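You operate a simulated robot arm through the tools that you are given. There is no shell and no other tool. Be economical: measure what you need, move in short steps, check, and stop when the job is done.

You run a simulated two-armed robot. Do the job below in one go: nothing can be reset, and whatever is moved stays where it is left.

Task
Take the teal-striped wipe on the top of the tile table and put it away on the top of the pillar shelf. Then put the tile labelled "Lot 26" from the bottom shelf of the tall cabinet on the nest of the tray press. Then pull the table drawer open. Do these in the order given.
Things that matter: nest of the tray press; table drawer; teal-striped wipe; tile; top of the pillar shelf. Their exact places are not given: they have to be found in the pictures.

It is judged by the outcome, as a careful person would: the job done as asked, and still so three seconds after it is handed in. It fails if anything else is knocked over, pushed out of place, dropped, spilled or broken.

Robot
Two 7-joint arms with two-finger grippers on one trunk, on a base that drives. Base frame: it is fixed to the floor where the robot stands at the start and does not move with it; the origin is under the middle of the robot, x ahead of it, y to its left, z up; the surface under the hand at the start is at about z = 720. Readings come in mm, degrees, newtons and seconds.
The left shoulder is at the start at [24, 214, 1081], the right one opposite. With the tool pointing down near the work surface each hand reaches from about 100 to 760 mm from the robot's upright axis, wherever it stands, measured 20 degrees to its own side. Places, roughly: nest of the tray press [1800, 1700, 800]; table drawer [5000, 1700, 600]; tile [1750, -250, 500]; top of the pillar shelf [4000, 8700, 700]. Payload 2.2 kg a hand.
Tool frame (each hand has its own): the origin (TCP) lies between the finger pads and is the grasp point; the fingertips stand 19 mm ahead of it; z points along the fingers, y is the line along which they close. The gripper opens to 116 mm. The gripper's body begins 70 mm behind the TCP.
Orientation is that of the tool frame in the base frame, as a unit quaternion [x, y, z, w]. With the fingers straight down and closing along the base's y, the tool's x points along the base's -x, its y along +y and its z along -z.

Tools
- The arms move only by the tool nudge_tool. It takes "left_increments", "right_increments" or both (then of equal length, played together; a hand with none holds still); each is a list of rows, each a list of 7 numbers: the shift along the tool's x, y, z in units of 200 mm (1.0 is 200 mm), then the turn, a rotation vector about the tool's x, y, z in units of 60 degrees (1.0 is 60 degrees), then the gripper command, from -1 (fully open) to 1 (shut), values between in proportion. In form: [[tx, ty, tz, wx, wy, wz, fingers], ...]. A call has 1 to 8 rows; each row is the pose to reach, as a shift and turn from the pose commanded when the call began, along the tool's axes at that moment. A call with a number of a shift or a turn outside -1 to 1 is refused whole. A row lasts 0.2 s, in which the tool goes at most 50 mm and 8.6 degrees; a call with a longer step from one row to the next is refused whole, and so is a gripper value outside its range. Where a pose cannot be reached the arm comes as near as it can. A force on the tool above 40 N (or 10 N above the force at the start of the call, whichever is more), or a blocked arm, ends the call early, and 0.2 s more pass. The fingers move at their own pace and stop on an object; they squeeze with about 24 N. The grip force told is the motor's: it shows also when the fingers shut on nothing. Time passes only in rows, and 0.2 s behind the last, so rows that repeat a pose let the fingers close. It gives the time, the measured TCP pose, the force on the tool (base axes), the opening and the grip force at its end, in the units of the frame above (readings bear some noise), with the torque about the TCP (base axes, N m) and any sound that the robot's microphone picked up.
- Cameras (640 x 400 px; columns grow to the right, rows downward): "scene" is now at [143.5, -9, 1255.1]; the picture's right is [-0.18, -0.98, -0.00], its down [-0.56, 0.10, -0.82] and it looks along [0.81, -0.14, -0.57] (base axes); focal length 291 px, centre (320, 200). "left" rides on the left gripper at [69, 15, -97] in its tool frame; the picture's right is [-0.21, 0.98, 0.00], its down [-0.76, -0.17, -0.63] and it looks along [-0.62, -0.14, 0.77] (tool axes); focal length 251 px, centre (320, 200). "right" rides on the right gripper at [69, -15, -96] in its tool frame; the picture's right is [0.21, 0.98, 0.00], its down [-0.76, 0.17, -0.63] and it looks along [-0.62, 0.14, 0.77] (tool axes); focal length 251 px, centre (320, 200).
- capture(camera): a new picture of that camera. No time passes.
- raise_lower(by): slides the trunk up (or, below 0, down) by that many mm; the arms and the scene camera ride with it, the base frame stays. It gives what a move gives, with no picture.
- base_move(legs): drives the robot by 1 to 6 legs, each [ahead, left, turn to the left] in mm, mm and degrees, along the robot's own axes; the way and the turn of a leg run together, so that a leg with both is an arc; at most 1500 mm and 180 degrees a leg. The arms and the cameras ride along, it lands a little off, and it stops where it bumps. It gives what a move gives.
- head_to(pan, tilt): turns the head with the scene camera to pan (to the left, within 80 degrees either way) and tilt (down, from -29 to 69), counted from straight ahead of the robot. It gives what a move gives.
- point_at(camera, pixels): there is no depth. For up to 12 entries [column, row, z] of the newest picture of that camera ("zoom" is the newest enlarged one), the place [x, y] in the base frame at which the ray of that pixel passes the height z, good to about 3 mm, but the place of the scene camera against the robot may be out by one fixed shift of up to 25 mm in any direction. No time passes.
- enlarge(camera, box): a new picture of the part [left, top, right, bottom] of that camera's present view, enlarged. No time passes.
- finish_job(): hands the job in; it is judged then, once.

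Go step by step. Measure first, check grasps and placings, and put right what went wrong. The budget is 110 turns and 92 pictures, counting those below and the enlarged ones. Unless the task says otherwise, let go and move clear before handing in, and close with one line.

The tools are called after "Request:" by a JSON object that holds its "op" and its "data". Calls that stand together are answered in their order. nudge_tool: Moves the arms, as the interface text tells. Its arguments: {"type":"object","properties":{"left_increments":{"type":"array","items":{"type":"array","items":{"type":"number"}}},"right_increments":{"type":"array","items":{"type":"array","items":{"type":"number"}}}},"required":[]} The other tools are called the same way: raise_lower (by) slides the trunk up or down; base_move (legs) drives the base; head_to (pan, tilt) turns the head that bears the scene camera; capture (camera) takes a picture; point_at (camera, pixels) gives the place at which the rays of pixels pass given heights; enlarge (camera, box) takes an enlarged picture of a part of a camera's view; finish_job () hands the job in.

At the start:

```text
time_s: 0.0
left_tcp_pos: [539.7, 85.7, 1031.2]
left_ee_rot: [0.0, 1.0, 0.001, 0.0]
left_wrist_force: [0.3, 0.1, 0.5]
left_ft_torque: [-0.04, -0.02, 0.0]
left_grip_width: 116.0
left_grip_force: 0.1
right_tcp_pos: [499.5, -425.9, 1030.0]
right_ee_rot: [0.0, 1.0, 0.0, -0.002]
right_wrist_force: [-0.3, 0.3, -0.9]
right_ft_torque: [0.03, -0.02, 0.01]
right_grip_width: 115.9
right_grip_force: 0.0
trunk travel left (down, up): [-225.0, 265.0]
robot x, y, heading: [-1.9, -2.5, 0.2]
head pan, tilt: [-10.2, 34.3]
```

scene: 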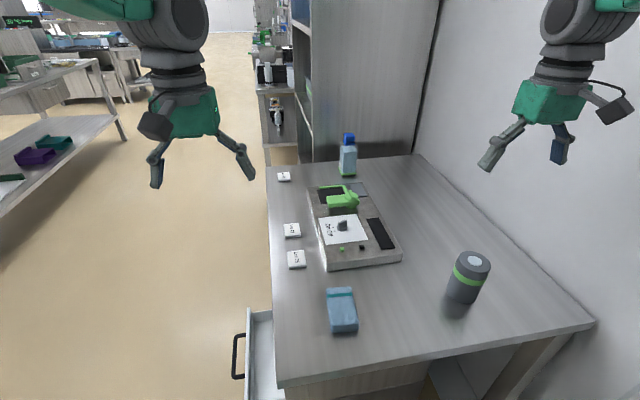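
right: 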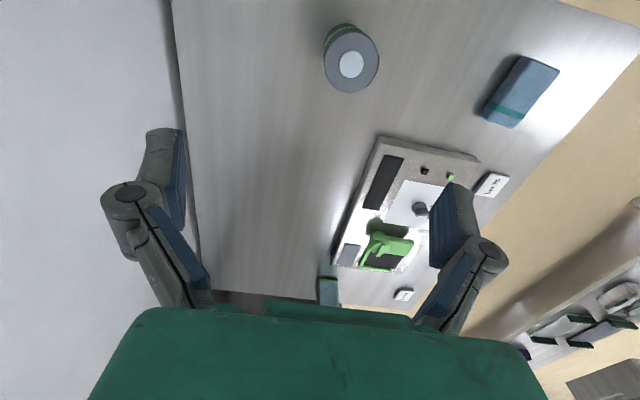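
left: 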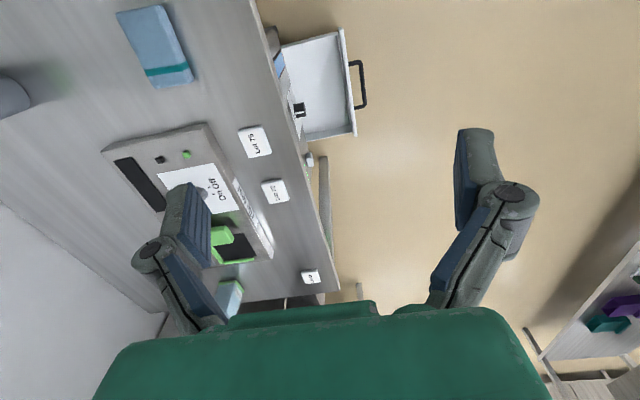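

The scene shows a table with tiles (rows 175-260) and a blue wipe with a teal stripe at about (341,310). I'll look closer and survey the room.

Request:
{"op": "enlarge", "data": {"camera": "scene", "box": [240, 140, 500, 360]}}

Request:
{"op": "point_at", "data": {"camera": "scene", "pixels": [[328, 290, 740], [352, 287, 740], [332, 325, 740], [357, 322, 740], [341, 310, 740], [274, 170, 720], [288, 383, 720], [595, 320, 720], [420, 155, 720]]}}

Request:
{"op": "head_to", "data": {"pan": 30, "tilt": 12}}

```text
1.82 times, centred on (370, 250) of scene
```

zoom: 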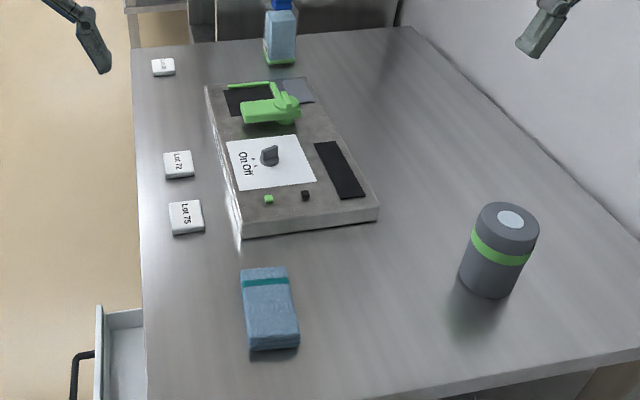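

```text
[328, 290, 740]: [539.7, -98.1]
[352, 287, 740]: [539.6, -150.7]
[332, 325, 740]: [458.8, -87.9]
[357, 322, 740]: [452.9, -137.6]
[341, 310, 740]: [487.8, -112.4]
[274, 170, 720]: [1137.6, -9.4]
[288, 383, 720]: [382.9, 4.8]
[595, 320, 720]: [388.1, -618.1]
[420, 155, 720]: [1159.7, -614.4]
```

```text
time_s: 1.1
left_tcp_pos: [535.5, 88.4, 1032.5]
left_ee_rot: [0.0, 1.0, -0.001, 0.001]
left_wrist_force: [0.8, 0.1, 0.1]
left_ft_torque: [0.02, 0.01, 0.0]
left_grip_width: 115.9
left_grip_force: 0.1
right_tcp_pos: [495.9, -424.4, 1031.8]
right_ee_rot: [0.0, 1.0, -0.001, 0.0]
right_wrist_force: [-0.9, 0.6, -0.2]
right_ft_torque: [0.01, 0.01, -0.02]
right_grip_width: 116.0
right_grip_force: 0.1
trunk travel left (down, up): [-225.0, 265.0]
robot x, y, heading: [2.4, -0.1, -0.1]
head pan, tilt: [30.0, 12.0]
```

The wipe with teal stripe lies near (490,-115), beside tiles, so this looks like the tile table. I'll survey the rest of the room.

Request:
{"op": "capture", "data": {"camera": "scene"}}

Request:
{"op": "head_to", "data": {"pan": 75, "tilt": 12}}

Request:
{"op": "capture", "data": {"camera": "scene"}}

```text
87 pictures are left
```

scene: 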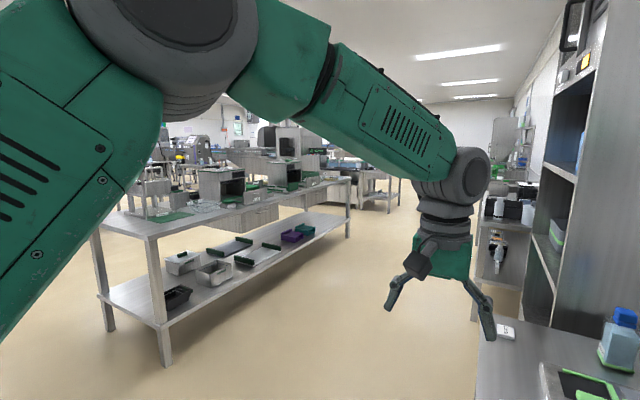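

```text
time_s: 2.2
left_tcp_pos: [536.4, 87.3, 1032.3]
left_ee_rot: [0.0, 1.0, 0.0, 0.001]
left_wrist_force: [0.0, 1.1, -0.1]
left_ft_torque: [0.02, -0.03, -0.04]
left_grip_width: 115.8
left_grip_force: 0.1
right_tcp_pos: [495.8, -424.3, 1031.2]
right_ee_rot: [0.0, 1.0, 0.0, 0.001]
right_wrist_force: [-0.8, 1.3, 0.6]
right_ft_torque: [-0.01, -0.01, 0.02]
right_grip_width: 116.1
right_grip_force: 0.0
trunk travel left (down, up): [-225.0, 265.0]
robot x, y, heading: [1.0, -0.0, -0.2]
head pan, tilt: [75.0, 12.0]
```

```text
86 pictures are left
```

scene: 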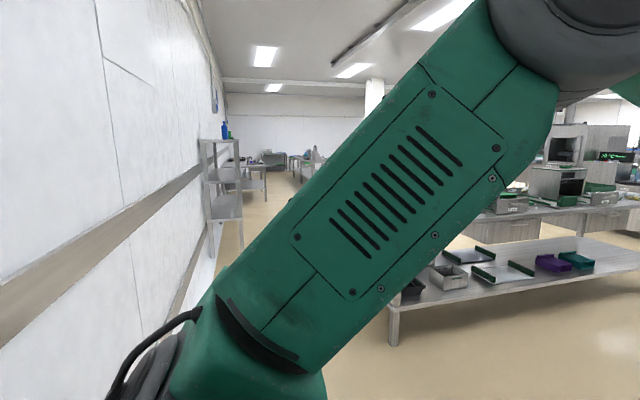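

The pillar is seen at column 375 far off. First the wipe: I'll locate it with the wrist cameras' present pictures.

Request:
{"op": "point_at", "data": {"camera": "left", "pixels": [[116, 13, 740], [165, 4, 740], [151, 88, 740], [194, 80, 740], [144, 74, 740], [187, 65, 740], [240, 131, 725], [265, 183, 725]]}}

Request:
{"op": "point_at", "data": {"camera": "right", "pixels": [[521, 55, 740], [559, 69, 740], [483, 116, 740], [516, 127, 740], [493, 103, 740], [524, 113, 740]]}}

```text
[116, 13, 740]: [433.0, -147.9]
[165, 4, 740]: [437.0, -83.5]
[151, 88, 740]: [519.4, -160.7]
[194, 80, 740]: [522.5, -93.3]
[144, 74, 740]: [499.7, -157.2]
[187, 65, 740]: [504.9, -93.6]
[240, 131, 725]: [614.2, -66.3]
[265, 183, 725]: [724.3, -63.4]
```

```text
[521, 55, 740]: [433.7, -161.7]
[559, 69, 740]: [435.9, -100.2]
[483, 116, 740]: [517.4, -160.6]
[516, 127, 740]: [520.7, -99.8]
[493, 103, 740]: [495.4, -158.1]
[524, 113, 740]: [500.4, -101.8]
```

Both wrist cameras agree: the wipe is about 88x60 mm, centred near (478,-127), lying along x. The right hand goes over it.

Request:
{"op": "nudge_tool", "data": {"right_increments": [[0.02, 0.23, 0, 0, 0, 0, -1], [0.04, 0.45, 0, 0, 0, 0, -1], [0.06, 0.68, 0.05, 0, 0, 0, -1], [0.08, 0.9, 0.1, 0, 0, 0, -1], [0.09, 1.0, 0.3, 0, 0, 0, -1], [0.09, 1.0, 0.5, 0, 0, 0, -1]]}}

Request:
{"op": "nudge_tool", "data": {"right_increments": [[0, 0.2, 0.1, 0, 0, 0, -1], [0, 0.4, 0.2, 0, 0, 0, -1], [0, 0.49, 0.3, 0, 0, 0, -1], [0, 0.49, 0.4, 0, 0, 0, -1], [0, 0.49, 0.4, 0, 0, 0, -1]]}}

Request:
{"op": "capture", "data": {"camera": "right"}}

```text
time_s: 3.6
left_tcp_pos: [537.2, 87.5, 1030.8]
left_ee_rot: [0.0, 1.0, 0.0, 0.001]
left_wrist_force: [0.1, 0.4, -0.4]
left_ft_torque: [0.01, 0.02, -0.02]
left_grip_width: 116.0
left_grip_force: 0.0
right_tcp_pos: [479.6, -224.5, 932.7]
right_ee_rot: [0.0, 1.0, 0.0, 0.001]
right_wrist_force: [0.3, 1.0, 0.6]
right_ft_torque: [0.0, -0.05, 0.0]
right_grip_width: 116.0
right_grip_force: 0.0
trunk travel left (down, up): [-225.0, 265.0]
robot x, y, heading: [-2.5, 0.4, -0.0]
head pan, tilt: [75.0, 12.0]
```

```text
time_s: 4.8
left_tcp_pos: [535.5, 87.4, 1033.1]
left_ee_rot: [0.0, 1.0, 0.0, 0.002]
left_wrist_force: [-0.5, -0.3, 0.6]
left_ft_torque: [0.03, 0.0, 0.01]
left_grip_width: 116.0
left_grip_force: 0.2
right_tcp_pos: [478.6, -128.1, 852.7]
right_ee_rot: [0.0, 1.0, -0.001, 0.001]
right_wrist_force: [0.5, -1.0, 0.5]
right_ft_torque: [0.02, 0.02, 0.02]
right_grip_width: 115.8
right_grip_force: 0.1
trunk travel left (down, up): [-225.0, 265.0]
robot x, y, heading: [0.9, 0.1, 0.0]
head pan, tilt: [75.0, 12.0]
```

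```text
85 pictures are left
```

right: 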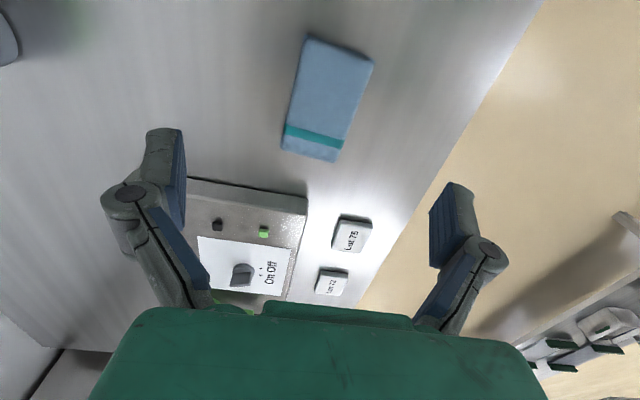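

The wipe shows at (327,98); I measure it again from here.

Request:
{"op": "point_at", "data": {"camera": "right", "pixels": [[308, 35, 740], [374, 64, 740], [284, 130, 740], [343, 145, 740], [280, 150, 722], [334, 162, 722], [230, 186, 760], [306, 198, 760]]}}

```text
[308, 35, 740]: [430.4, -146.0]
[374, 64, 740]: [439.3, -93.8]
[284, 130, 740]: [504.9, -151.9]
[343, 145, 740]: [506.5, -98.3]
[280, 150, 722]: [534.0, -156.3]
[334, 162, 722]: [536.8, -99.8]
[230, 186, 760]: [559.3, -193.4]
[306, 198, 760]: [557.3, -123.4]
```

Centre (476,-124); descend so the tips stop just above the table, then close.

Request:
{"op": "nudge_tool", "data": {"right_increments": [[0, 0.015, 0.2, 0, 0, 0, -1], [0, 0.015, 0.4, 0, 0, 0, -1], [0, 0.015, 0.545, 0, 0, 0, -1], [0, 0.015, 0.545, 0, 0, 0, -1], [0, 0.015, 0.545, 0, 0, 0, 1], [0, 0.015, 0.545, 0, 0, 0, 1], [0, 0.015, 0.545, 0, 0, 0, 1]]}}

Request:
{"op": "nudge_tool", "data": {"right_increments": [[0, 0, -0.2, 0, 0, 0, 1], [0, 0, -0.4, 0, 0, 0, 1], [0, 0, -0.6, 0, 0, 0, 1], [0, 0, -0.8, 0, 0, 0, 1], [0, 0, -1, 0, 0, 0, 1]]}}

Request:
{"op": "capture", "data": {"camera": "right"}}

```text
time_s: 6.4
left_tcp_pos: [535.6, 88.3, 1032.9]
left_ee_rot: [0.001, 1.0, -0.001, 0.001]
left_wrist_force: [0.4, 0.1, -0.9]
left_ft_torque: [0.0, 0.0, 0.01]
left_grip_width: 116.2
left_grip_force: 0.2
right_tcp_pos: [479.5, -124.4, 744.1]
right_ee_rot: [0.0, 1.0, 0.0, 0.001]
right_wrist_force: [0.1, 1.0, 0.9]
right_ft_torque: [-0.04, 0.01, -0.01]
right_grip_width: 54.1
right_grip_force: 23.9
trunk travel left (down, up): [-225.0, 265.0]
robot x, y, heading: [-0.1, -2.4, -0.0]
head pan, tilt: [75.0, 12.0]
```

```text
time_s: 7.6
left_tcp_pos: [535.4, 89.7, 1032.8]
left_ee_rot: [0.0, 1.0, -0.001, 0.002]
left_wrist_force: [0.3, 0.9, 0.8]
left_ft_torque: [0.01, 0.01, 0.0]
left_grip_width: 116.1
left_grip_force: 0.0
right_tcp_pos: [476.0, -122.0, 942.5]
right_ee_rot: [-0.001, 1.0, -0.001, 0.002]
right_wrist_force: [-0.3, 0.7, -0.6]
right_ft_torque: [0.01, -0.02, -0.01]
right_grip_width: 54.1
right_grip_force: 24.0
trunk travel left (down, up): [-225.0, 265.0]
robot x, y, heading: [-1.3, -1.8, -0.1]
head pan, tilt: [75.0, 12.0]
```

```text
84 pictures are left
```

right: 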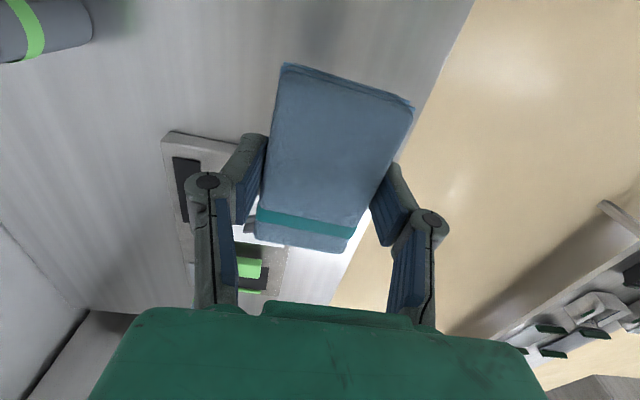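

Wipe held (54 mm). Now measure floor points in the current view for planning the drive.

Request:
{"op": "point_at", "data": {"camera": "scene", "pixels": [[393, 345, 0], [213, 285, 0], [235, 245, 0], [245, 225, 0], [265, 210, 0], [298, 180, 0], [175, 330, 0], [375, 168, 0]]}}

Request:
{"op": "head_to", "data": {"pan": 58, "tilt": 10}}

Request:
{"op": "nudge_tool", "data": {"left_increments": [[0, 0, -0.2, 0, 0, 0, -1], [0.2, 0, -0.2, 0, 0, 0, -1], [0.4, 0, -0.2, 0, 0, 0, -1], [0.6, 0, -0.2, 0, 0, 0, -1], [0.8, 0, -0.2, 0, 0, 0, -1], [1, 0, -0.2, 0, 0, 0, -1]], "right_increments": [[0, 0, -0.2, 0, 0, 0, 1], [0, -0.2, -0.2, 0, 0, 0, 1], [0.2, -0.3, -0.2, 0, 0, 0, 1], [0.4, -0.3, -0.2, 0, 0, 0, 1], [0.6, -0.3, -0.2, 0, 0, 0, 1], [0.8, -0.3, -0.2, 0, 0, 0, 1]]}}

Request:
{"op": "capture", "data": {"camera": "scene"}}

```text
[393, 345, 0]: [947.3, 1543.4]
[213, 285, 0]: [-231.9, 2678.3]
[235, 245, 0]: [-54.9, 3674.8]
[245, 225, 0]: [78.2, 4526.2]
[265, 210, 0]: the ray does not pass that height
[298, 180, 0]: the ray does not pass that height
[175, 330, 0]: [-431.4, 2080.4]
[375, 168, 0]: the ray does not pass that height
```

```text
time_s: 8.4
left_tcp_pos: [535.6, 89.0, 1031.6]
left_ee_rot: [-0.001, 1.0, -0.001, 0.001]
left_wrist_force: [0.4, 0.0, 0.1]
left_ft_torque: [-0.02, -0.02, 0.03]
left_grip_width: 116.0
left_grip_force: 0.2
right_tcp_pos: [479.5, -122.7, 942.0]
right_ee_rot: [0.0, 1.0, -0.001, 0.001]
right_wrist_force: [0.8, 0.3, -0.7]
right_ft_torque: [-0.01, -0.01, 0.0]
right_grip_width: 53.8
right_grip_force: 24.1
trunk travel left (down, up): [-225.0, 265.0]
robot x, y, heading: [-0.1, -0.8, 0.1]
head pan, tilt: [58.0, 10.0]
```

```text
time_s: 9.8
left_tcp_pos: [332.9, 88.9, 1070.7]
left_ee_rot: [0.001, 1.0, -0.002, 0.001]
left_wrist_force: [-0.2, -0.2, -0.3]
left_ft_torque: [0.01, -0.03, 0.03]
left_grip_width: 115.8
left_grip_force: 0.0
right_tcp_pos: [315.9, -181.6, 982.9]
right_ee_rot: [0.0, 1.0, -0.001, 0.002]
right_wrist_force: [-0.3, 0.1, -0.2]
right_ft_torque: [0.02, -0.04, -0.02]
right_grip_width: 53.7
right_grip_force: 24.1
trunk travel left (down, up): [-225.0, 265.0]
robot x, y, heading: [-1.4, 2.8, 0.1]
head pan, tilt: [58.0, 10.0]
```

```text
83 pictures are left
```

scene: 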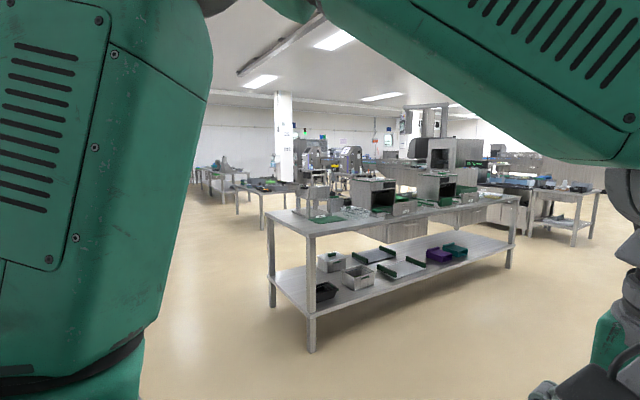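

The bench lies ahead-left; the pillar rises at column 285, with a table-like unit at (260,190). Enlarging there and measuring floor points.

Request:
{"op": "enlarge", "data": {"camera": "scene", "box": [190, 110, 350, 230]}}

Request:
{"op": "enlarge", "data": {"camera": "scene", "box": [260, 130, 540, 310]}}

Request:
{"op": "point_at", "data": {"camera": "scene", "pixels": [[312, 350, 0], [272, 305, 0], [510, 268, 0], [262, 230, 0], [238, 215, 0], [262, 230, 0], [573, 245, 0], [533, 225, 0]]}}

```text
3.33 times, centred on (270, 170) of scene
```

zoom: 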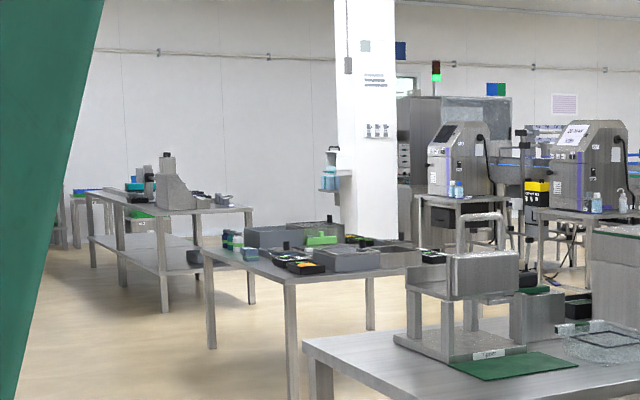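

```text
2.22 times, centred on (400, 220) of scene
```

zoom: 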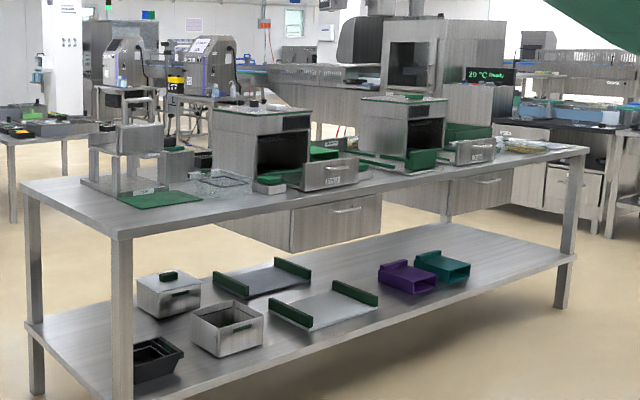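

```text
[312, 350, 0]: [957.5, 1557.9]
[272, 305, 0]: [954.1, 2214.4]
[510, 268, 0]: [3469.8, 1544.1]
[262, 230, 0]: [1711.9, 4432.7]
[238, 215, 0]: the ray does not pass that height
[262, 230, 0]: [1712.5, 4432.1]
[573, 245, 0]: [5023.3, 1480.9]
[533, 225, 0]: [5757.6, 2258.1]
```

The pillar shelf is the small bracket on the pillar (zoom (335,180)), at about z 700, and it faces -x. I drive via the aisle left of the bench (bench x 957-3470, y 1545-2215), keeping x about 430.

Request:
{"op": "base_move", "data": {"legs": [[0, 1000, 0], [0, 0, 90], [0, -430, 0], [1500, 0, 0], [1400, 0, 0]]}}

Request:
{"op": "head_to", "data": {"pan": -25, "tilt": 15}}

Request:
{"op": "capture", "data": {"camera": "scene"}}

```text
time_s: 18.7
left_tcp_pos: [-81.7, 1348.3, 1067.7]
left_ee_rot: [-0.694, 0.72, 0.001, -0.001]
left_wrist_force: [0.1, -0.7, 1.2]
left_ft_torque: [0.04, -0.09, -0.01]
left_grip_width: 115.8
left_grip_force: 0.1
right_tcp_pos: [187.8, 1321.9, 984.0]
right_ee_rot: [-0.695, 0.719, 0.001, 0.002]
right_wrist_force: [0.9, -0.3, 0.4]
right_ft_torque: [0.04, 0.01, 0.02]
right_grip_width: 53.0
right_grip_force: 24.2
trunk travel left (down, up): [-225.0, 265.0]
robot x, y, heading: [-2.5, 1014.2, 87.9]
head pan, tilt: [58.0, 10.0]
stopped in leg 2: the robot was blocked; the commanded pose is now the measured one
```

```text
time_s: 20.3
left_tcp_pos: [-85.4, 1347.6, 1067.2]
left_ee_rot: [-0.694, 0.72, 0.002, -0.003]
left_wrist_force: [-0.1, -0.6, 1.0]
left_ft_torque: [-0.02, 0.0, -0.01]
left_grip_width: 116.1
left_grip_force: 0.1
right_tcp_pos: [183.6, 1323.0, 983.3]
right_ee_rot: [-0.696, 0.718, 0.0, 0.003]
right_wrist_force: [0.3, -1.1, -0.6]
right_ft_torque: [0.02, -0.04, -0.04]
right_grip_width: 53.1
right_grip_force: 24.0
trunk travel left (down, up): [-225.0, 265.0]
robot x, y, heading: [-5.5, 1015.4, 88.1]
head pan, tilt: [-25.0, 15.0]
```

```text
80 pictures are left
```

scene: 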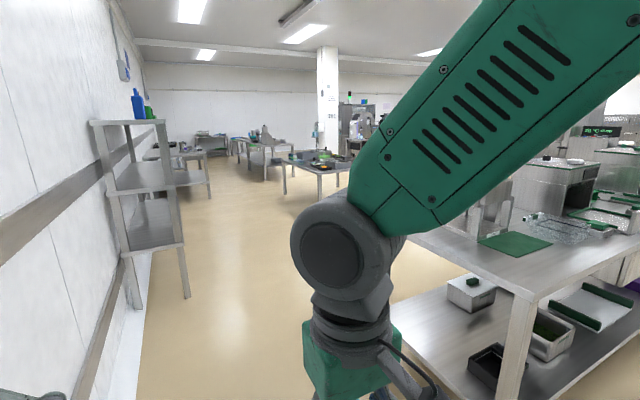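

Blocked near the end of the turn, likely the left elbow by the wall. I'll slide right, away from it, then finish the turn and drive on.

Request:
{"op": "base_move", "data": {"legs": [[0, -400, 0], [0, 0, 2]]}}

Request:
{"op": "capture", "data": {"camera": "scene"}}

```text
time_s: 23.2
left_tcp_pos: [309.9, 1327.6, 1069.7]
left_ee_rot: [-0.705, 0.709, 0.001, 0.001]
left_wrist_force: [0.6, 0.0, -0.1]
left_ft_torque: [0.03, 0.0, 0.02]
left_grip_width: 116.1
left_grip_force: 0.1
right_tcp_pos: [579.9, 1310.7, 984.5]
right_ee_rot: [-0.705, 0.709, 0.002, 0.004]
right_wrist_force: [0.1, 0.5, 0.2]
right_ft_torque: [-0.01, 0.01, 0.02]
right_grip_width: 52.9
right_grip_force: 24.0
trunk travel left (down, up): [-225.0, 265.0]
robot x, y, heading: [401.1, 997.6, 89.8]
head pan, tilt: [-25.0, 15.0]
```

```text
79 pictures are left
```

scene: 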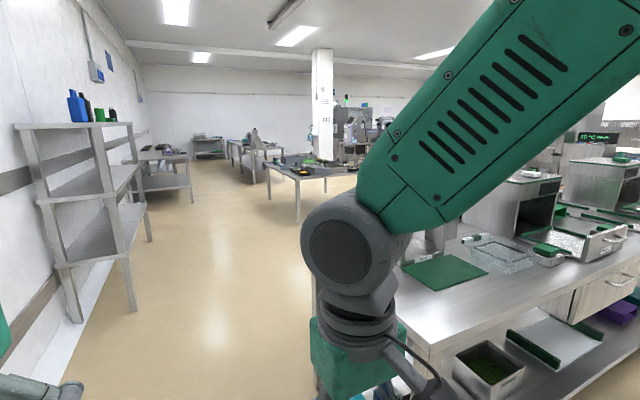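

I check the corridor's floor points.

Request:
{"op": "point_at", "data": {"camera": "scene", "pixels": [[135, 310, 0], [150, 241, 0], [76, 320, 0], [192, 203, 0], [270, 198, 0], [299, 222, 0], [270, 198, 700], [430, 352, 760], [122, 124, 1300]]}}

```text
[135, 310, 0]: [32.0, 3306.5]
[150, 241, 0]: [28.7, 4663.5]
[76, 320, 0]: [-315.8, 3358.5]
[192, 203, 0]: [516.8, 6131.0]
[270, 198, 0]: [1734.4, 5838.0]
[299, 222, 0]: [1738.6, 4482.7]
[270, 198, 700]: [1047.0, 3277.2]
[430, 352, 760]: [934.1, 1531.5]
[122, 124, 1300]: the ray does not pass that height
```

Corridor: shelf unit to x=32 (y 3300-4660), bench from x=934, later a wall table to x~517 and table 2 from x~1735. I drive along it.

Request:
{"op": "base_move", "data": {"legs": [[1500, -20, 0], [1500, -650, 0], [1200, 0, 0]]}}

Request:
{"op": "capture", "data": {"camera": "scene"}}

```text
refused: leg 1 is longer than a leg can be; nothing moved
```

```text
78 pictures are left
```

scene: 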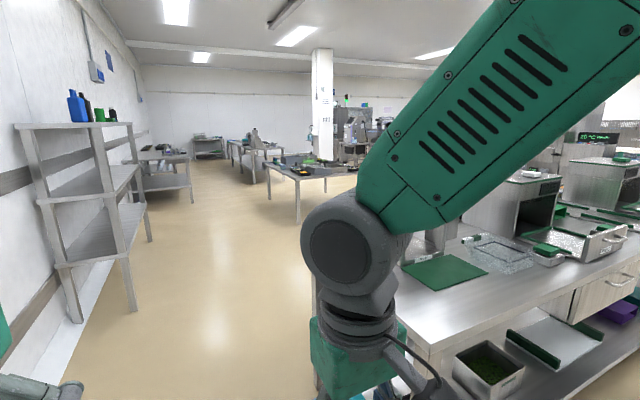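

The leg was over 1500 mm long; I split it.

Request:
{"op": "base_move", "data": {"legs": [[1450, -20, 0], [1300, -650, 0], [1300, 0, 0]]}}

Request:
{"op": "head_to", "data": {"pan": -40, "tilt": 15}}

Request:
{"op": "capture", "data": {"camera": "scene"}}

```text
time_s: 43.0
left_tcp_pos: [866.1, 5307.1, 1067.2]
left_ee_rot: [0.721, -0.692, 0.004, -0.009]
left_wrist_force: [0.2, -0.1, 0.1]
left_ft_torque: [-0.03, -0.04, 0.0]
left_grip_width: 115.8
left_grip_force: 0.2
right_tcp_pos: [1136.7, 5300.9, 988.3]
right_ee_rot: [0.722, -0.691, 0.005, -0.011]
right_wrist_force: [-0.2, 0.1, -0.4]
right_ft_torque: [-0.01, 0.0, 0.01]
right_grip_width: 52.8
right_grip_force: 24.0
trunk travel left (down, up): [-225.0, 265.0]
robot x, y, heading: [991.8, 4988.0, 92.5]
head pan, tilt: [-25.0, 15.0]
```

```text
time_s: 43.8
left_tcp_pos: [860.0, 5304.7, 1067.4]
left_ee_rot: [0.722, -0.692, 0.006, -0.009]
left_wrist_force: [0.0, -1.6, 1.0]
left_ft_torque: [0.01, -0.06, -0.01]
left_grip_width: 116.1
left_grip_force: 0.1
right_tcp_pos: [1131.1, 5301.1, 987.8]
right_ee_rot: [0.723, -0.691, 0.006, -0.012]
right_wrist_force: [-0.3, 0.8, -0.4]
right_ft_torque: [0.01, -0.1, 0.01]
right_grip_width: 53.1
right_grip_force: 23.6
trunk travel left (down, up): [-225.0, 265.0]
robot x, y, heading: [986.7, 4987.4, 92.2]
head pan, tilt: [-40.0, 15.0]
```

```text
77 pictures are left
```

scene: 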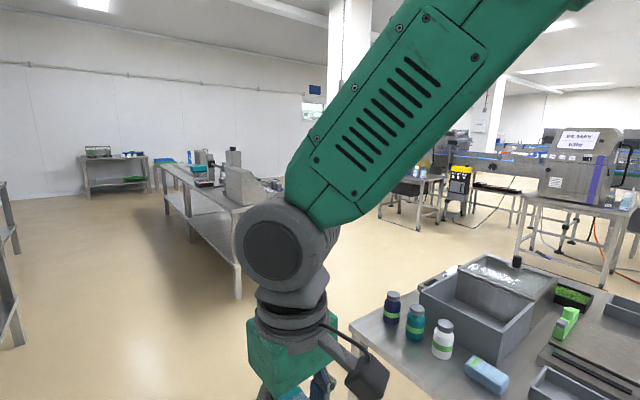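

Table 2's far corner shows at (352,328) and table 3's near leg at (238,298); measure them.

Request:
{"op": "point_at", "data": {"camera": "scene", "pixels": [[352, 328, 720], [430, 400, 720], [238, 298, 0], [188, 224, 0], [168, 215, 0], [515, 262, 720], [20, 345, 0]]}}

Request:
{"op": "base_move", "data": {"legs": [[1250, 0, 0]]}}

Request:
{"op": "capture", "data": {"camera": "scene"}}

```text
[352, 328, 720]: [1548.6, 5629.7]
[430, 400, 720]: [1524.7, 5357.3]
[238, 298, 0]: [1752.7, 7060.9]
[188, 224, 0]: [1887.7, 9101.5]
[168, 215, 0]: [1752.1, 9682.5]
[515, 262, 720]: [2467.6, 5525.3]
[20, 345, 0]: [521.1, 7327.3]
```

```text
time_s: 50.0
left_tcp_pos: [855.0, 6533.4, 1072.8]
left_ee_rot: [0.729, -0.684, -0.015, 0.009]
left_wrist_force: [1.5, 0.1, 0.2]
left_ft_torque: [0.01, 0.18, 0.01]
left_grip_width: 116.0
left_grip_force: 0.1
right_tcp_pos: [1121.3, 6534.8, 978.9]
right_ee_rot: [0.729, -0.684, -0.013, 0.01]
right_wrist_force: [0.9, 0.3, -1.2]
right_ft_torque: [0.04, 0.08, 0.0]
right_grip_width: 53.0
right_grip_force: 23.7
trunk travel left (down, up): [-225.0, 265.0]
robot x, y, heading: [934.3, 6212.3, 93.7]
head pan, tilt: [-40.0, 15.0]
```

```text
76 pictures are left
```

scene: 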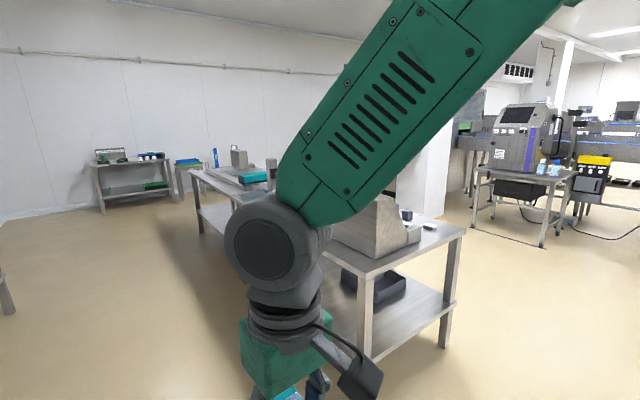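

Turn straight, advance a little and strafe right between the two tables to x~3050, then look at the pillar.

Request:
{"op": "base_move", "data": {"legs": [[0, 0, -3.7], [120, 0, 0], [0, -1100, 0], [0, -1000, 0]]}}

Request:
{"op": "head_to", "data": {"pan": -15, "tilt": 15}}

Request:
{"op": "capture", "data": {"camera": "scene"}}

```text
time_s: 61.7
left_tcp_pos: [2970.8, 6664.1, 1071.3]
left_ee_rot: [-0.704, 0.711, 0.012, -0.005]
left_wrist_force: [0.7, 0.1, -0.5]
left_ft_torque: [0.03, 0.14, -0.03]
left_grip_width: 115.9
left_grip_force: 0.0
right_tcp_pos: [3234.8, 6645.5, 982.0]
right_ee_rot: [-0.705, 0.709, 0.01, -0.006]
right_wrist_force: [0.6, -0.7, -0.2]
right_ft_torque: [0.01, 0.05, -0.02]
right_grip_width: 52.9
right_grip_force: 23.6
trunk travel left (down, up): [-225.0, 265.0]
robot x, y, heading: [3034.8, 6339.5, 89.8]
head pan, tilt: [-40.0, 15.0]
```

```text
time_s: 62.6
left_tcp_pos: [2980.0, 6663.9, 1071.5]
left_ee_rot: [-0.703, 0.711, 0.016, -0.007]
left_wrist_force: [0.5, 0.2, 0.4]
left_ft_torque: [-0.01, 0.08, -0.03]
left_grip_width: 115.7
left_grip_force: 0.1
right_tcp_pos: [3246.7, 6643.5, 982.7]
right_ee_rot: [-0.703, 0.711, 0.013, -0.008]
right_wrist_force: [0.8, -0.2, 0.9]
right_ft_torque: [0.01, 0.05, 0.0]
right_grip_width: 52.9
right_grip_force: 23.9
trunk travel left (down, up): [-225.0, 265.0]
robot x, y, heading: [3043.7, 6339.8, 89.8]
head pan, tilt: [-15.0, 15.0]
```

```text
75 pictures are left
```

scene: 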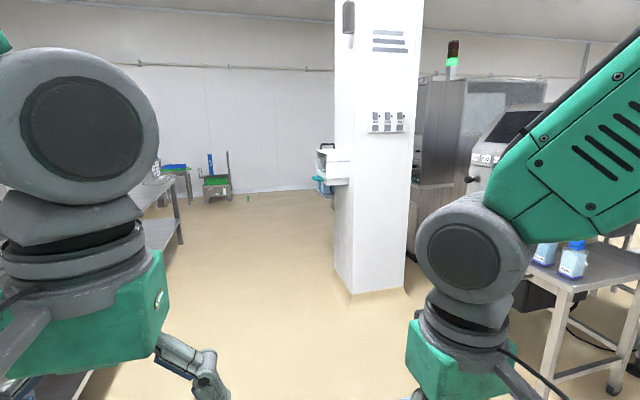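

The shelf sits on the pillar's -x side at (332,165). Measure pillar and shelf, with an enlarged view.

Request:
{"op": "point_at", "data": {"camera": "scene", "pixels": [[350, 294, 0], [405, 287, 0], [334, 265, 0], [317, 176, 700], [349, 184, 700], [180, 243, 0], [560, 385, 0]]}}

Request:
{"op": "enlarge", "data": {"camera": "scene", "box": [290, 125, 370, 205]}}

```text
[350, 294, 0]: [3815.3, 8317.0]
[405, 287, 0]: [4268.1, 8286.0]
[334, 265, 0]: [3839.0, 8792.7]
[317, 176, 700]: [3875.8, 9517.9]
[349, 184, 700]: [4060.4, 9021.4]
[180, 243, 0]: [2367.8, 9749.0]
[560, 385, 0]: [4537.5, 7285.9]
```

```text
5.00 times, centred on (330, 165) of scene
```

zoom: 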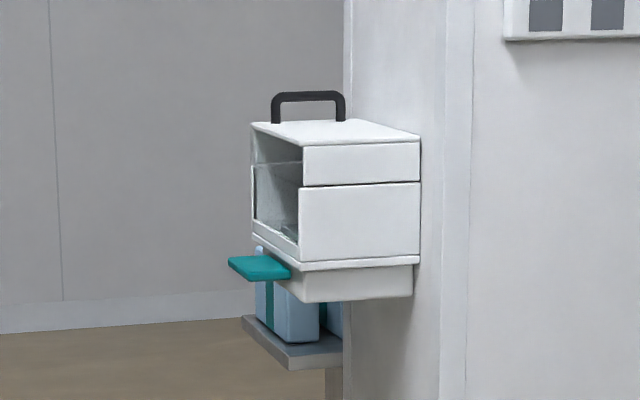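

A white box with a teal lever and, below it, a grey shelf with blue wipes show on the pillar's -x face. I drive up to (3040,8450) and turn to face +x.

Request:
{"op": "base_move", "data": {"legs": [[1400, 0, 0], [700, 0, 0], [0, 0, -90]]}}

Request:
{"op": "head_to", "data": {"pan": 10, "tilt": 30}}

Request:
{"op": "capture", "data": {"camera": "scene"}}

```text
time_s: 76.8
left_tcp_pos: [3345.5, 8498.7, 1071.8]
left_ee_rot: [0.004, 1.0, 0.012, 0.005]
left_wrist_force: [-0.1, -1.4, 1.3]
left_ft_torque: [0.1, 0.01, 0.0]
left_grip_width: 116.0
left_grip_force: 0.0
right_tcp_pos: [3327.5, 8231.8, 983.1]
right_ee_rot: [0.003, 1.0, 0.011, 0.004]
right_wrist_force: [0.0, -0.8, 0.1]
right_ft_torque: [0.03, -0.01, -0.04]
right_grip_width: 53.1
right_grip_force: 24.1
trunk travel left (down, up): [-225.0, 265.0]
robot x, y, heading: [3022.4, 8428.0, 0.1]
head pan, tilt: [-15.0, 15.0]
```

```text
time_s: 77.7
left_tcp_pos: [3343.4, 8480.8, 1072.9]
left_ee_rot: [0.005, 1.0, 0.018, 0.006]
left_wrist_force: [0.0, -0.4, -0.6]
left_ft_torque: [0.09, -0.02, 0.03]
left_grip_width: 116.2
left_grip_force: 0.1
right_tcp_pos: [3325.9, 8216.7, 980.4]
right_ee_rot: [0.004, 1.0, 0.018, 0.002]
right_wrist_force: [-0.7, 0.0, -0.7]
right_ft_torque: [0.01, -0.01, 0.02]
right_grip_width: 52.7
right_grip_force: 24.2
trunk travel left (down, up): [-225.0, 265.0]
robot x, y, heading: [3023.9, 8424.5, -0.2]
head pan, tilt: [10.0, 30.0]
```

```text
73 pictures are left
```

scene: 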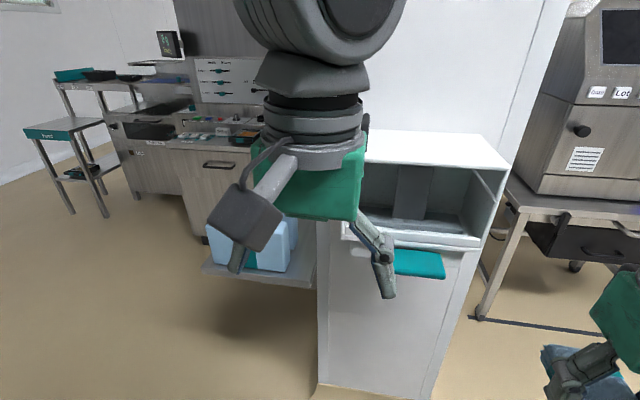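

The shelf with wipes is at (265,270), partly hidden by my left hand. I strafe left 400 mm and raise/withdraw the left hand to see it.

Request:
{"op": "base_move", "data": {"legs": [[0, 420, 0]]}}

Request:
{"op": "nudge_tool", "data": {"left_increments": [[0, 0.25, 0, 0, 0, 0, -1], [0, 0.5, 0, 0, 0, 0, -1], [0, 0.75, 0, 0, 0, 0, -1], [0, 1, 0, 0, 0, 0, -1]]}}

Request:
{"op": "head_to", "data": {"pan": -5, "tilt": 30}}

Request:
{"op": "capture", "data": {"camera": "scene"}}

```text
time_s: 80.3
left_tcp_pos: [3346.1, 8889.6, 1071.8]
left_ee_rot: [0.01, 1.0, 0.024, 0.007]
left_wrist_force: [-0.7, -0.1, -0.7]
left_ft_torque: [0.1, 0.01, -0.03]
left_grip_width: 116.2
left_grip_force: 0.1
right_tcp_pos: [3325.8, 8627.7, 977.8]
right_ee_rot: [0.009, 1.0, 0.024, 0.001]
right_wrist_force: [0.2, -1.1, -0.2]
right_ft_torque: [0.03, -0.02, -0.01]
right_grip_width: 53.0
right_grip_force: 23.9
trunk travel left (down, up): [-225.0, 265.0]
robot x, y, heading: [3023.8, 8849.0, -0.3]
head pan, tilt: [10.0, 30.0]
```

```text
time_s: 81.3
left_tcp_pos: [3350.7, 9086.2, 1082.6]
left_ee_rot: [0.008, 1.0, 0.024, 0.007]
left_wrist_force: [0.9, -0.4, -0.8]
left_ft_torque: [0.05, 0.01, 0.0]
left_grip_width: 116.1
left_grip_force: 0.1
right_tcp_pos: [3323.5, 8624.6, 976.9]
right_ee_rot: [0.009, 1.0, 0.024, -0.001]
right_wrist_force: [-0.9, -0.4, -1.8]
right_ft_torque: [0.04, -0.02, 0.0]
right_grip_width: 52.9
right_grip_force: 23.9
trunk travel left (down, up): [-225.0, 265.0]
robot x, y, heading: [3023.6, 8844.2, -0.6]
head pan, tilt: [10.0, 30.0]
```

```text
time_s: 82.1
left_tcp_pos: [3349.9, 9083.1, 1082.9]
left_ee_rot: [0.009, 1.0, 0.025, 0.007]
left_wrist_force: [0.1, -0.9, 0.3]
left_ft_torque: [0.04, 0.01, 0.04]
left_grip_width: 116.1
left_grip_force: 0.0
right_tcp_pos: [3324.7, 8622.3, 976.4]
right_ee_rot: [0.008, 1.0, 0.025, -0.001]
right_wrist_force: [-0.5, -0.8, 0.1]
right_ft_torque: [0.04, -0.01, 0.03]
right_grip_width: 52.8
right_grip_force: 24.3
trunk travel left (down, up): [-225.0, 265.0]
robot x, y, heading: [3026.8, 8840.7, -0.4]
head pan, tilt: [-5.0, 30.0]
```

```text
72 pictures are left
```

scene: 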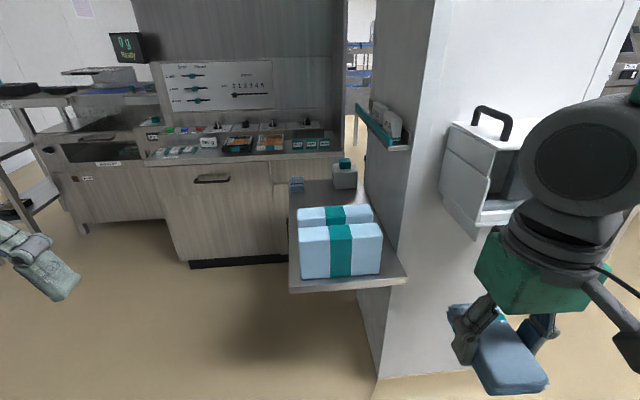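

The pillar shelf is on the pillar's +y face (288-405, 180-290), carrying two blue packs and small items. Enlarge and measure free space.

Request:
{"op": "enlarge", "data": {"camera": "scene", "box": [270, 90, 430, 310]}}

Request:
{"op": "point_at", "data": {"camera": "scene", "pixels": [[290, 285, 700], [405, 279, 700], [290, 181, 700], [303, 278, 700], [380, 273, 700], [330, 188, 700], [290, 190, 700], [375, 383, 0], [333, 187, 700], [357, 187, 700], [370, 230, 700]]}}

```text
1.82 times, centred on (350, 200) of scene
```

zoom: 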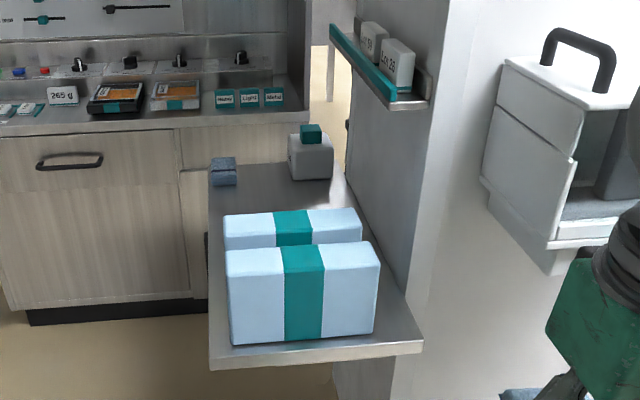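

```text
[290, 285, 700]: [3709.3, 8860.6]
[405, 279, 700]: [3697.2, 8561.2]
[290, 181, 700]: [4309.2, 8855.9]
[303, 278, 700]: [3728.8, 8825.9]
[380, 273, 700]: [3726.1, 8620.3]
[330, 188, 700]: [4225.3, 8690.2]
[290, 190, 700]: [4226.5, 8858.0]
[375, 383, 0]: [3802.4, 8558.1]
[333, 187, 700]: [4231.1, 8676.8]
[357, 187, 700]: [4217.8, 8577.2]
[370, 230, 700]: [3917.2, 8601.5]
```

Shelf: x 3705-4309, y 8560-8860; packs fill x up to ~3930, small items past x~4190, free between. I drive to about (3580,9200) heading -25°, to reach over with the right hand.

Request:
{"op": "base_move", "data": {"legs": [[0, 365, 0], [550, 0, 0], [0, 0, -25]]}}

Request:
{"op": "head_to", "data": {"pan": -20, "tilt": 40}}

Request:
{"op": "capture", "data": {"camera": "scene"}}

Request:
{"op": "capture", "data": {"camera": "right"}}

```text
time_s: 88.4
left_tcp_pos: [3976.9, 9320.4, 1076.8]
left_ee_rot: [0.226, 0.974, 0.009, 0.01]
left_wrist_force: [0.4, -0.1, -0.1]
left_ft_torque: [-0.02, 0.0, 0.02]
left_grip_width: 115.8
left_grip_force: 0.0
right_tcp_pos: [3756.5, 8909.9, 981.9]
right_ee_rot: [0.225, 0.974, 0.011, 0.001]
right_wrist_force: [0.3, -0.1, -0.4]
right_ft_torque: [0.0, 0.06, 0.0]
right_grip_width: 53.0
right_grip_force: 24.0
trunk travel left (down, up): [-225.0, 265.0]
robot x, y, heading: [3568.9, 9216.8, -25.5]
head pan, tilt: [-5.0, 30.0]
```

```text
time_s: 89.2
left_tcp_pos: [3974.7, 9319.3, 1078.0]
left_ee_rot: [0.226, 0.974, 0.011, 0.01]
left_wrist_force: [0.5, -0.2, -0.3]
left_ft_torque: [-0.06, 0.04, 0.0]
left_grip_width: 115.9
left_grip_force: 0.0
right_tcp_pos: [3755.7, 8911.5, 981.4]
right_ee_rot: [0.226, 0.974, 0.012, 0.001]
right_wrist_force: [0.5, 0.1, -1.1]
right_ft_torque: [-0.04, 0.04, 0.0]
right_grip_width: 52.9
right_grip_force: 23.5
trunk travel left (down, up): [-225.0, 265.0]
robot x, y, heading: [3569.6, 9218.2, -25.7]
head pan, tilt: [-20.0, 40.0]
```

```text
70 pictures are left
```

scene: 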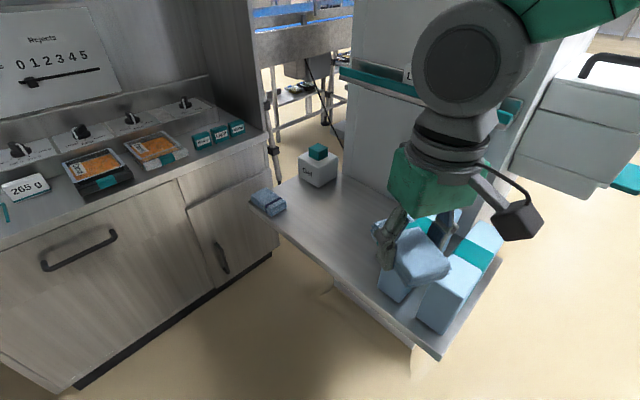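

```text
69 pictures are left
```

right: 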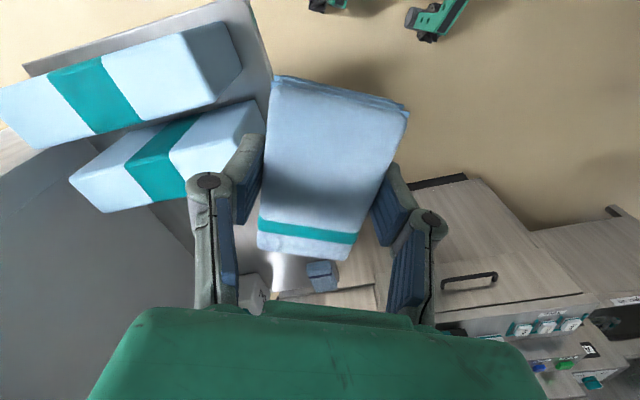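

A clear area lies between the packs and the Gel box, around (330,225). Measure it.

Request:
{"op": "point_at", "data": {"camera": "scene", "pixels": [[438, 358, 700], [279, 215, 700], [250, 192, 700], [330, 230, 700], [345, 215, 700], [380, 288, 700], [300, 182, 700], [320, 187, 700], [268, 213, 700], [285, 205, 700], [352, 178, 700]]}}

Request:
{"op": "point_at", "data": {"camera": "right", "pixels": [[274, 72, 700], [25, 68, 700], [265, 105, 810], [240, 65, 820], [186, 205, 700], [310, 285, 710]]}}

Request:
{"op": "enlarge", "data": {"camera": "scene", "box": [240, 130, 520, 370]}}

```text
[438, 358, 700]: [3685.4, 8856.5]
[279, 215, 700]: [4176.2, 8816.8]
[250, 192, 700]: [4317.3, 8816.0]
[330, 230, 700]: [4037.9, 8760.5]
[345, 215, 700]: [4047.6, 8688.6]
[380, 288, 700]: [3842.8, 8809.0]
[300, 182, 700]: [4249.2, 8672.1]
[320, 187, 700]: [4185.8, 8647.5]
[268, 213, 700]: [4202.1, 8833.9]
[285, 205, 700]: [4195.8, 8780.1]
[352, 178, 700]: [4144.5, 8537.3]
```

```text
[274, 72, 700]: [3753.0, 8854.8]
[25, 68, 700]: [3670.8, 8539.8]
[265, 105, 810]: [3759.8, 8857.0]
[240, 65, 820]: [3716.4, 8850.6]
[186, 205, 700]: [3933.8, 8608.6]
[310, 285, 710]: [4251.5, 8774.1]
```

```text
1.67 times, centred on (380, 250) of scene
```

zoom: 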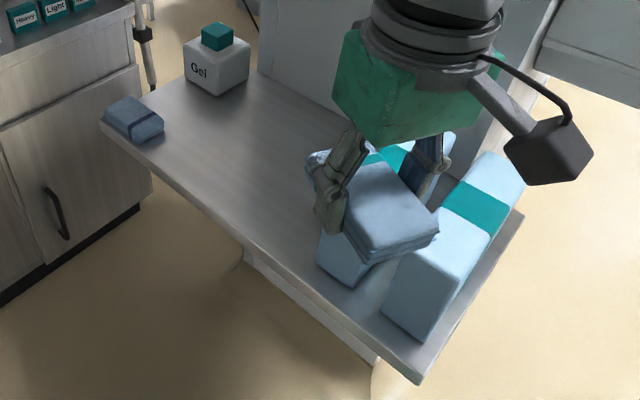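

I carry the wipe to above (4050,8715), the clear stretch.

Request:
{"op": "nudge_tool", "data": {"right_increments": [[-0.2, -0.03, 0, 0, 0, 0, 1], [-0.4, -0.06, 0, 0, 0, 0, 1], [-0.6, -0.09, 0, 0, 0, 0, 1], [-0.8, -0.11, 0, 0, 0, 0, 1], [-0.9, -0.12, 0, 0, 0, 0, 1]]}}

Request:
{"op": "nudge_tool", "data": {"right_increments": [[-0.2, -0.03, 0, 0, 0, 0, 1], [-0.4, -0.06, 0, 0, 0, 0, 1], [-0.6, -0.09, 0, 0, 0, 0, 1], [-0.8, -0.11, 0, 0, 0, 0, 1], [-0.86, -0.12, 0, 0, 0, 0, 1], [-0.86, -0.12, 0.24, 0, 0, 0, 1], [-0.86, -0.12, 0.48, 0, 0, 0, 1], [-0.86, -0.12, 0.7, 0, 0, 0, 1]]}}

Request:
{"op": "capture", "data": {"camera": "right"}}

Request:
{"op": "capture", "data": {"camera": "scene"}}

```text
time_s: 90.4
left_tcp_pos: [3964.7, 9296.8, 1082.4]
left_ee_rot: [0.226, 0.974, 0.021, 0.012]
left_wrist_force: [0.5, 0.2, 0.6]
left_ft_torque: [0.03, -0.01, -0.02]
left_grip_width: 115.9
left_grip_force: 0.0
right_tcp_pos: [3897.3, 8789.4, 976.0]
right_ee_rot: [0.225, 0.974, 0.021, 0.004]
right_wrist_force: [0.7, -0.4, -0.7]
right_ft_torque: [0.04, -0.02, 0.04]
right_grip_width: 53.1
right_grip_force: 24.7
trunk travel left (down, up): [-225.0, 265.0]
robot x, y, heading: [3569.8, 9212.9, -25.4]
head pan, tilt: [-20.0, 40.0]
```

```text
time_s: 92.2
left_tcp_pos: [3965.9, 9299.5, 1082.6]
left_ee_rot: [0.227, 0.974, 0.018, 0.012]
left_wrist_force: [0.4, -1.1, 0.3]
left_ft_torque: [0.05, 0.0, 0.0]
left_grip_width: 116.1
left_grip_force: 0.1
right_tcp_pos: [4043.5, 8699.0, 835.4]
right_ee_rot: [0.226, 0.974, 0.019, 0.006]
right_wrist_force: [0.1, -0.8, -1.4]
right_ft_torque: [0.04, 0.02, 0.0]
right_grip_width: 53.1
right_grip_force: 24.0
trunk travel left (down, up): [-225.0, 265.0]
robot x, y, heading: [3571.5, 9216.9, -25.5]
head pan, tilt: [-20.0, 40.0]
```

```text
67 pictures are left
```

right: 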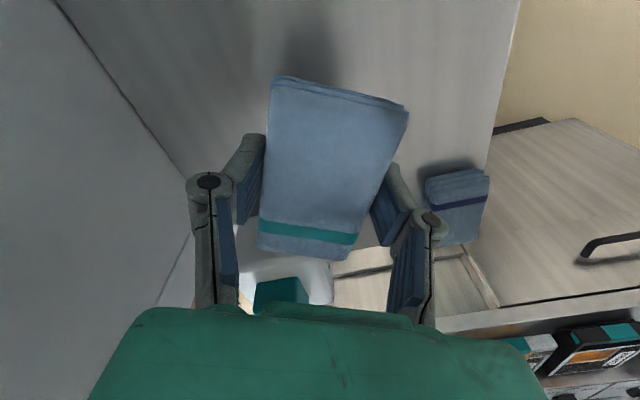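

```text
66 pictures are left
```

scene: 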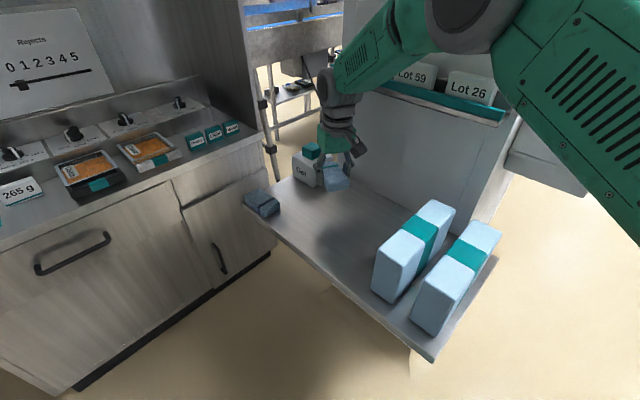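

The view is clear; I pull back 25 mm from the Gel box and lower to just above the shelf.

Request:
{"op": "nudge_tool", "data": {"right_increments": [[-0.0, 0, 0.05, 0, 0, 0, 1], [0.12, 0, 0.15, 0, 0, 0, 1], [0.12, 0, 0.3, 0, 0, 0, 1], [0.12, 0, 0.42, 0, 0, 0, 1], [0.12, 0, 0.42, 0, 0, 0, 1]]}}

Request:
{"op": "capture", "data": {"camera": "right"}}

Request:
{"op": "enlarge", "data": {"camera": "scene", "box": [240, 120, 460, 280]}}

```text
time_s: 93.4
left_tcp_pos: [3972.6, 9314.6, 1078.1]
left_ee_rot: [0.225, 0.974, 0.013, 0.01]
left_wrist_force: [-0.2, 0.8, 0.0]
left_ft_torque: [-0.04, 0.02, -0.01]
left_grip_width: 115.7
left_grip_force: 0.0
right_tcp_pos: [4027.1, 8721.5, 756.0]
right_ee_rot: [0.225, 0.974, 0.014, 0.004]
right_wrist_force: [-0.6, 0.8, -1.1]
right_ft_torque: [0.0, -0.02, 0.0]
right_grip_width: 52.7
right_grip_force: 23.7
trunk travel left (down, up): [-225.0, 265.0]
robot x, y, heading: [3570.4, 9220.9, -25.4]
head pan, tilt: [-20.0, 40.0]
```

```text
65 pictures are left
```

right: 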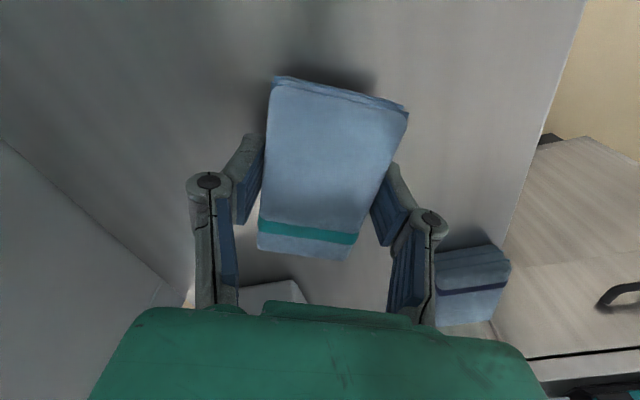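

```text
2.50 times, centred on (350, 200) of scene
```

zoom: 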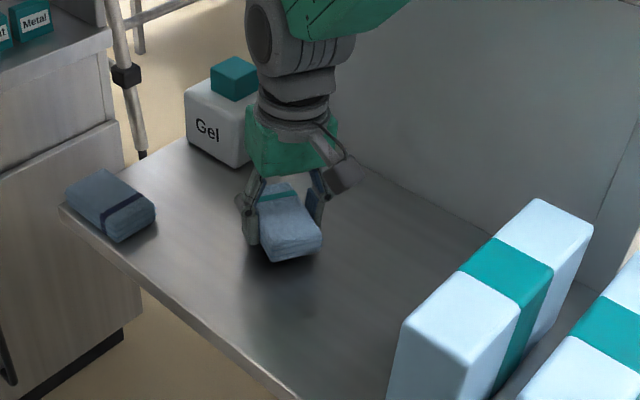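

Still a little above the shelf; lower in 6 mm steps until contact.

Request:
{"op": "nudge_tool", "data": {"right_increments": [[0, 0, 0.04, 0, 0, 0, 1], [0, 0, 0.08, 0, 0, 0, 1], [0, 0, 0.11, 0, 0, 0, 1], [0, 0, 0.14, 0, 0, 0, 1], [0, 0, 0.16, 0, 0, 0, 1], [0, 0, 0.16, 0, 0, 0, 1]]}}

Request:
{"op": "capture", "data": {"camera": "right"}}

Request:
{"op": "enlarge", "data": {"camera": "scene", "box": [300, 160, 400, 240]}}

```text
time_s: 94.3
left_tcp_pos: [3970.0, 9311.6, 1080.5]
left_ee_rot: [0.227, 0.974, 0.013, 0.011]
left_wrist_force: [0.7, 0.9, -0.8]
left_ft_torque: [-0.02, 0.04, 0.01]
left_grip_width: 116.2
left_grip_force: 0.0
right_tcp_pos: [4027.4, 8717.1, 741.5]
right_ee_rot: [0.226, 0.974, 0.011, 0.007]
right_wrist_force: [-11.3, 1.6, 18.0]
right_ft_torque: [-0.58, 0.7, -0.37]
right_grip_width: 53.0
right_grip_force: 23.6
trunk travel left (down, up): [-225.0, 265.0]
robot x, y, heading: [3572.4, 9213.2, -25.6]
head pan, tilt: [-20.0, 40.0]
stopped in row 4 (right hand): the force on the tool passed its limit at 46 N (the readings are from after the stop); the commanded pose is now the measured one
```

```text
63 pictures are left
```

right: 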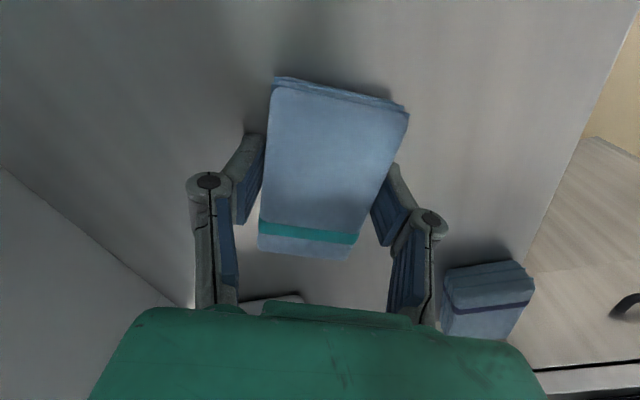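

```text
5.00 times, centred on (350, 200) of scene
```

zoom: 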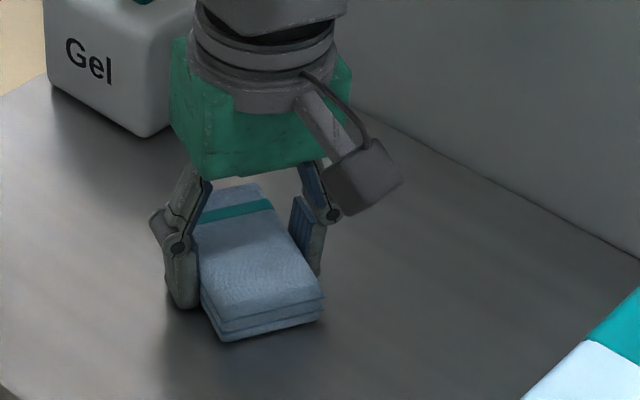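

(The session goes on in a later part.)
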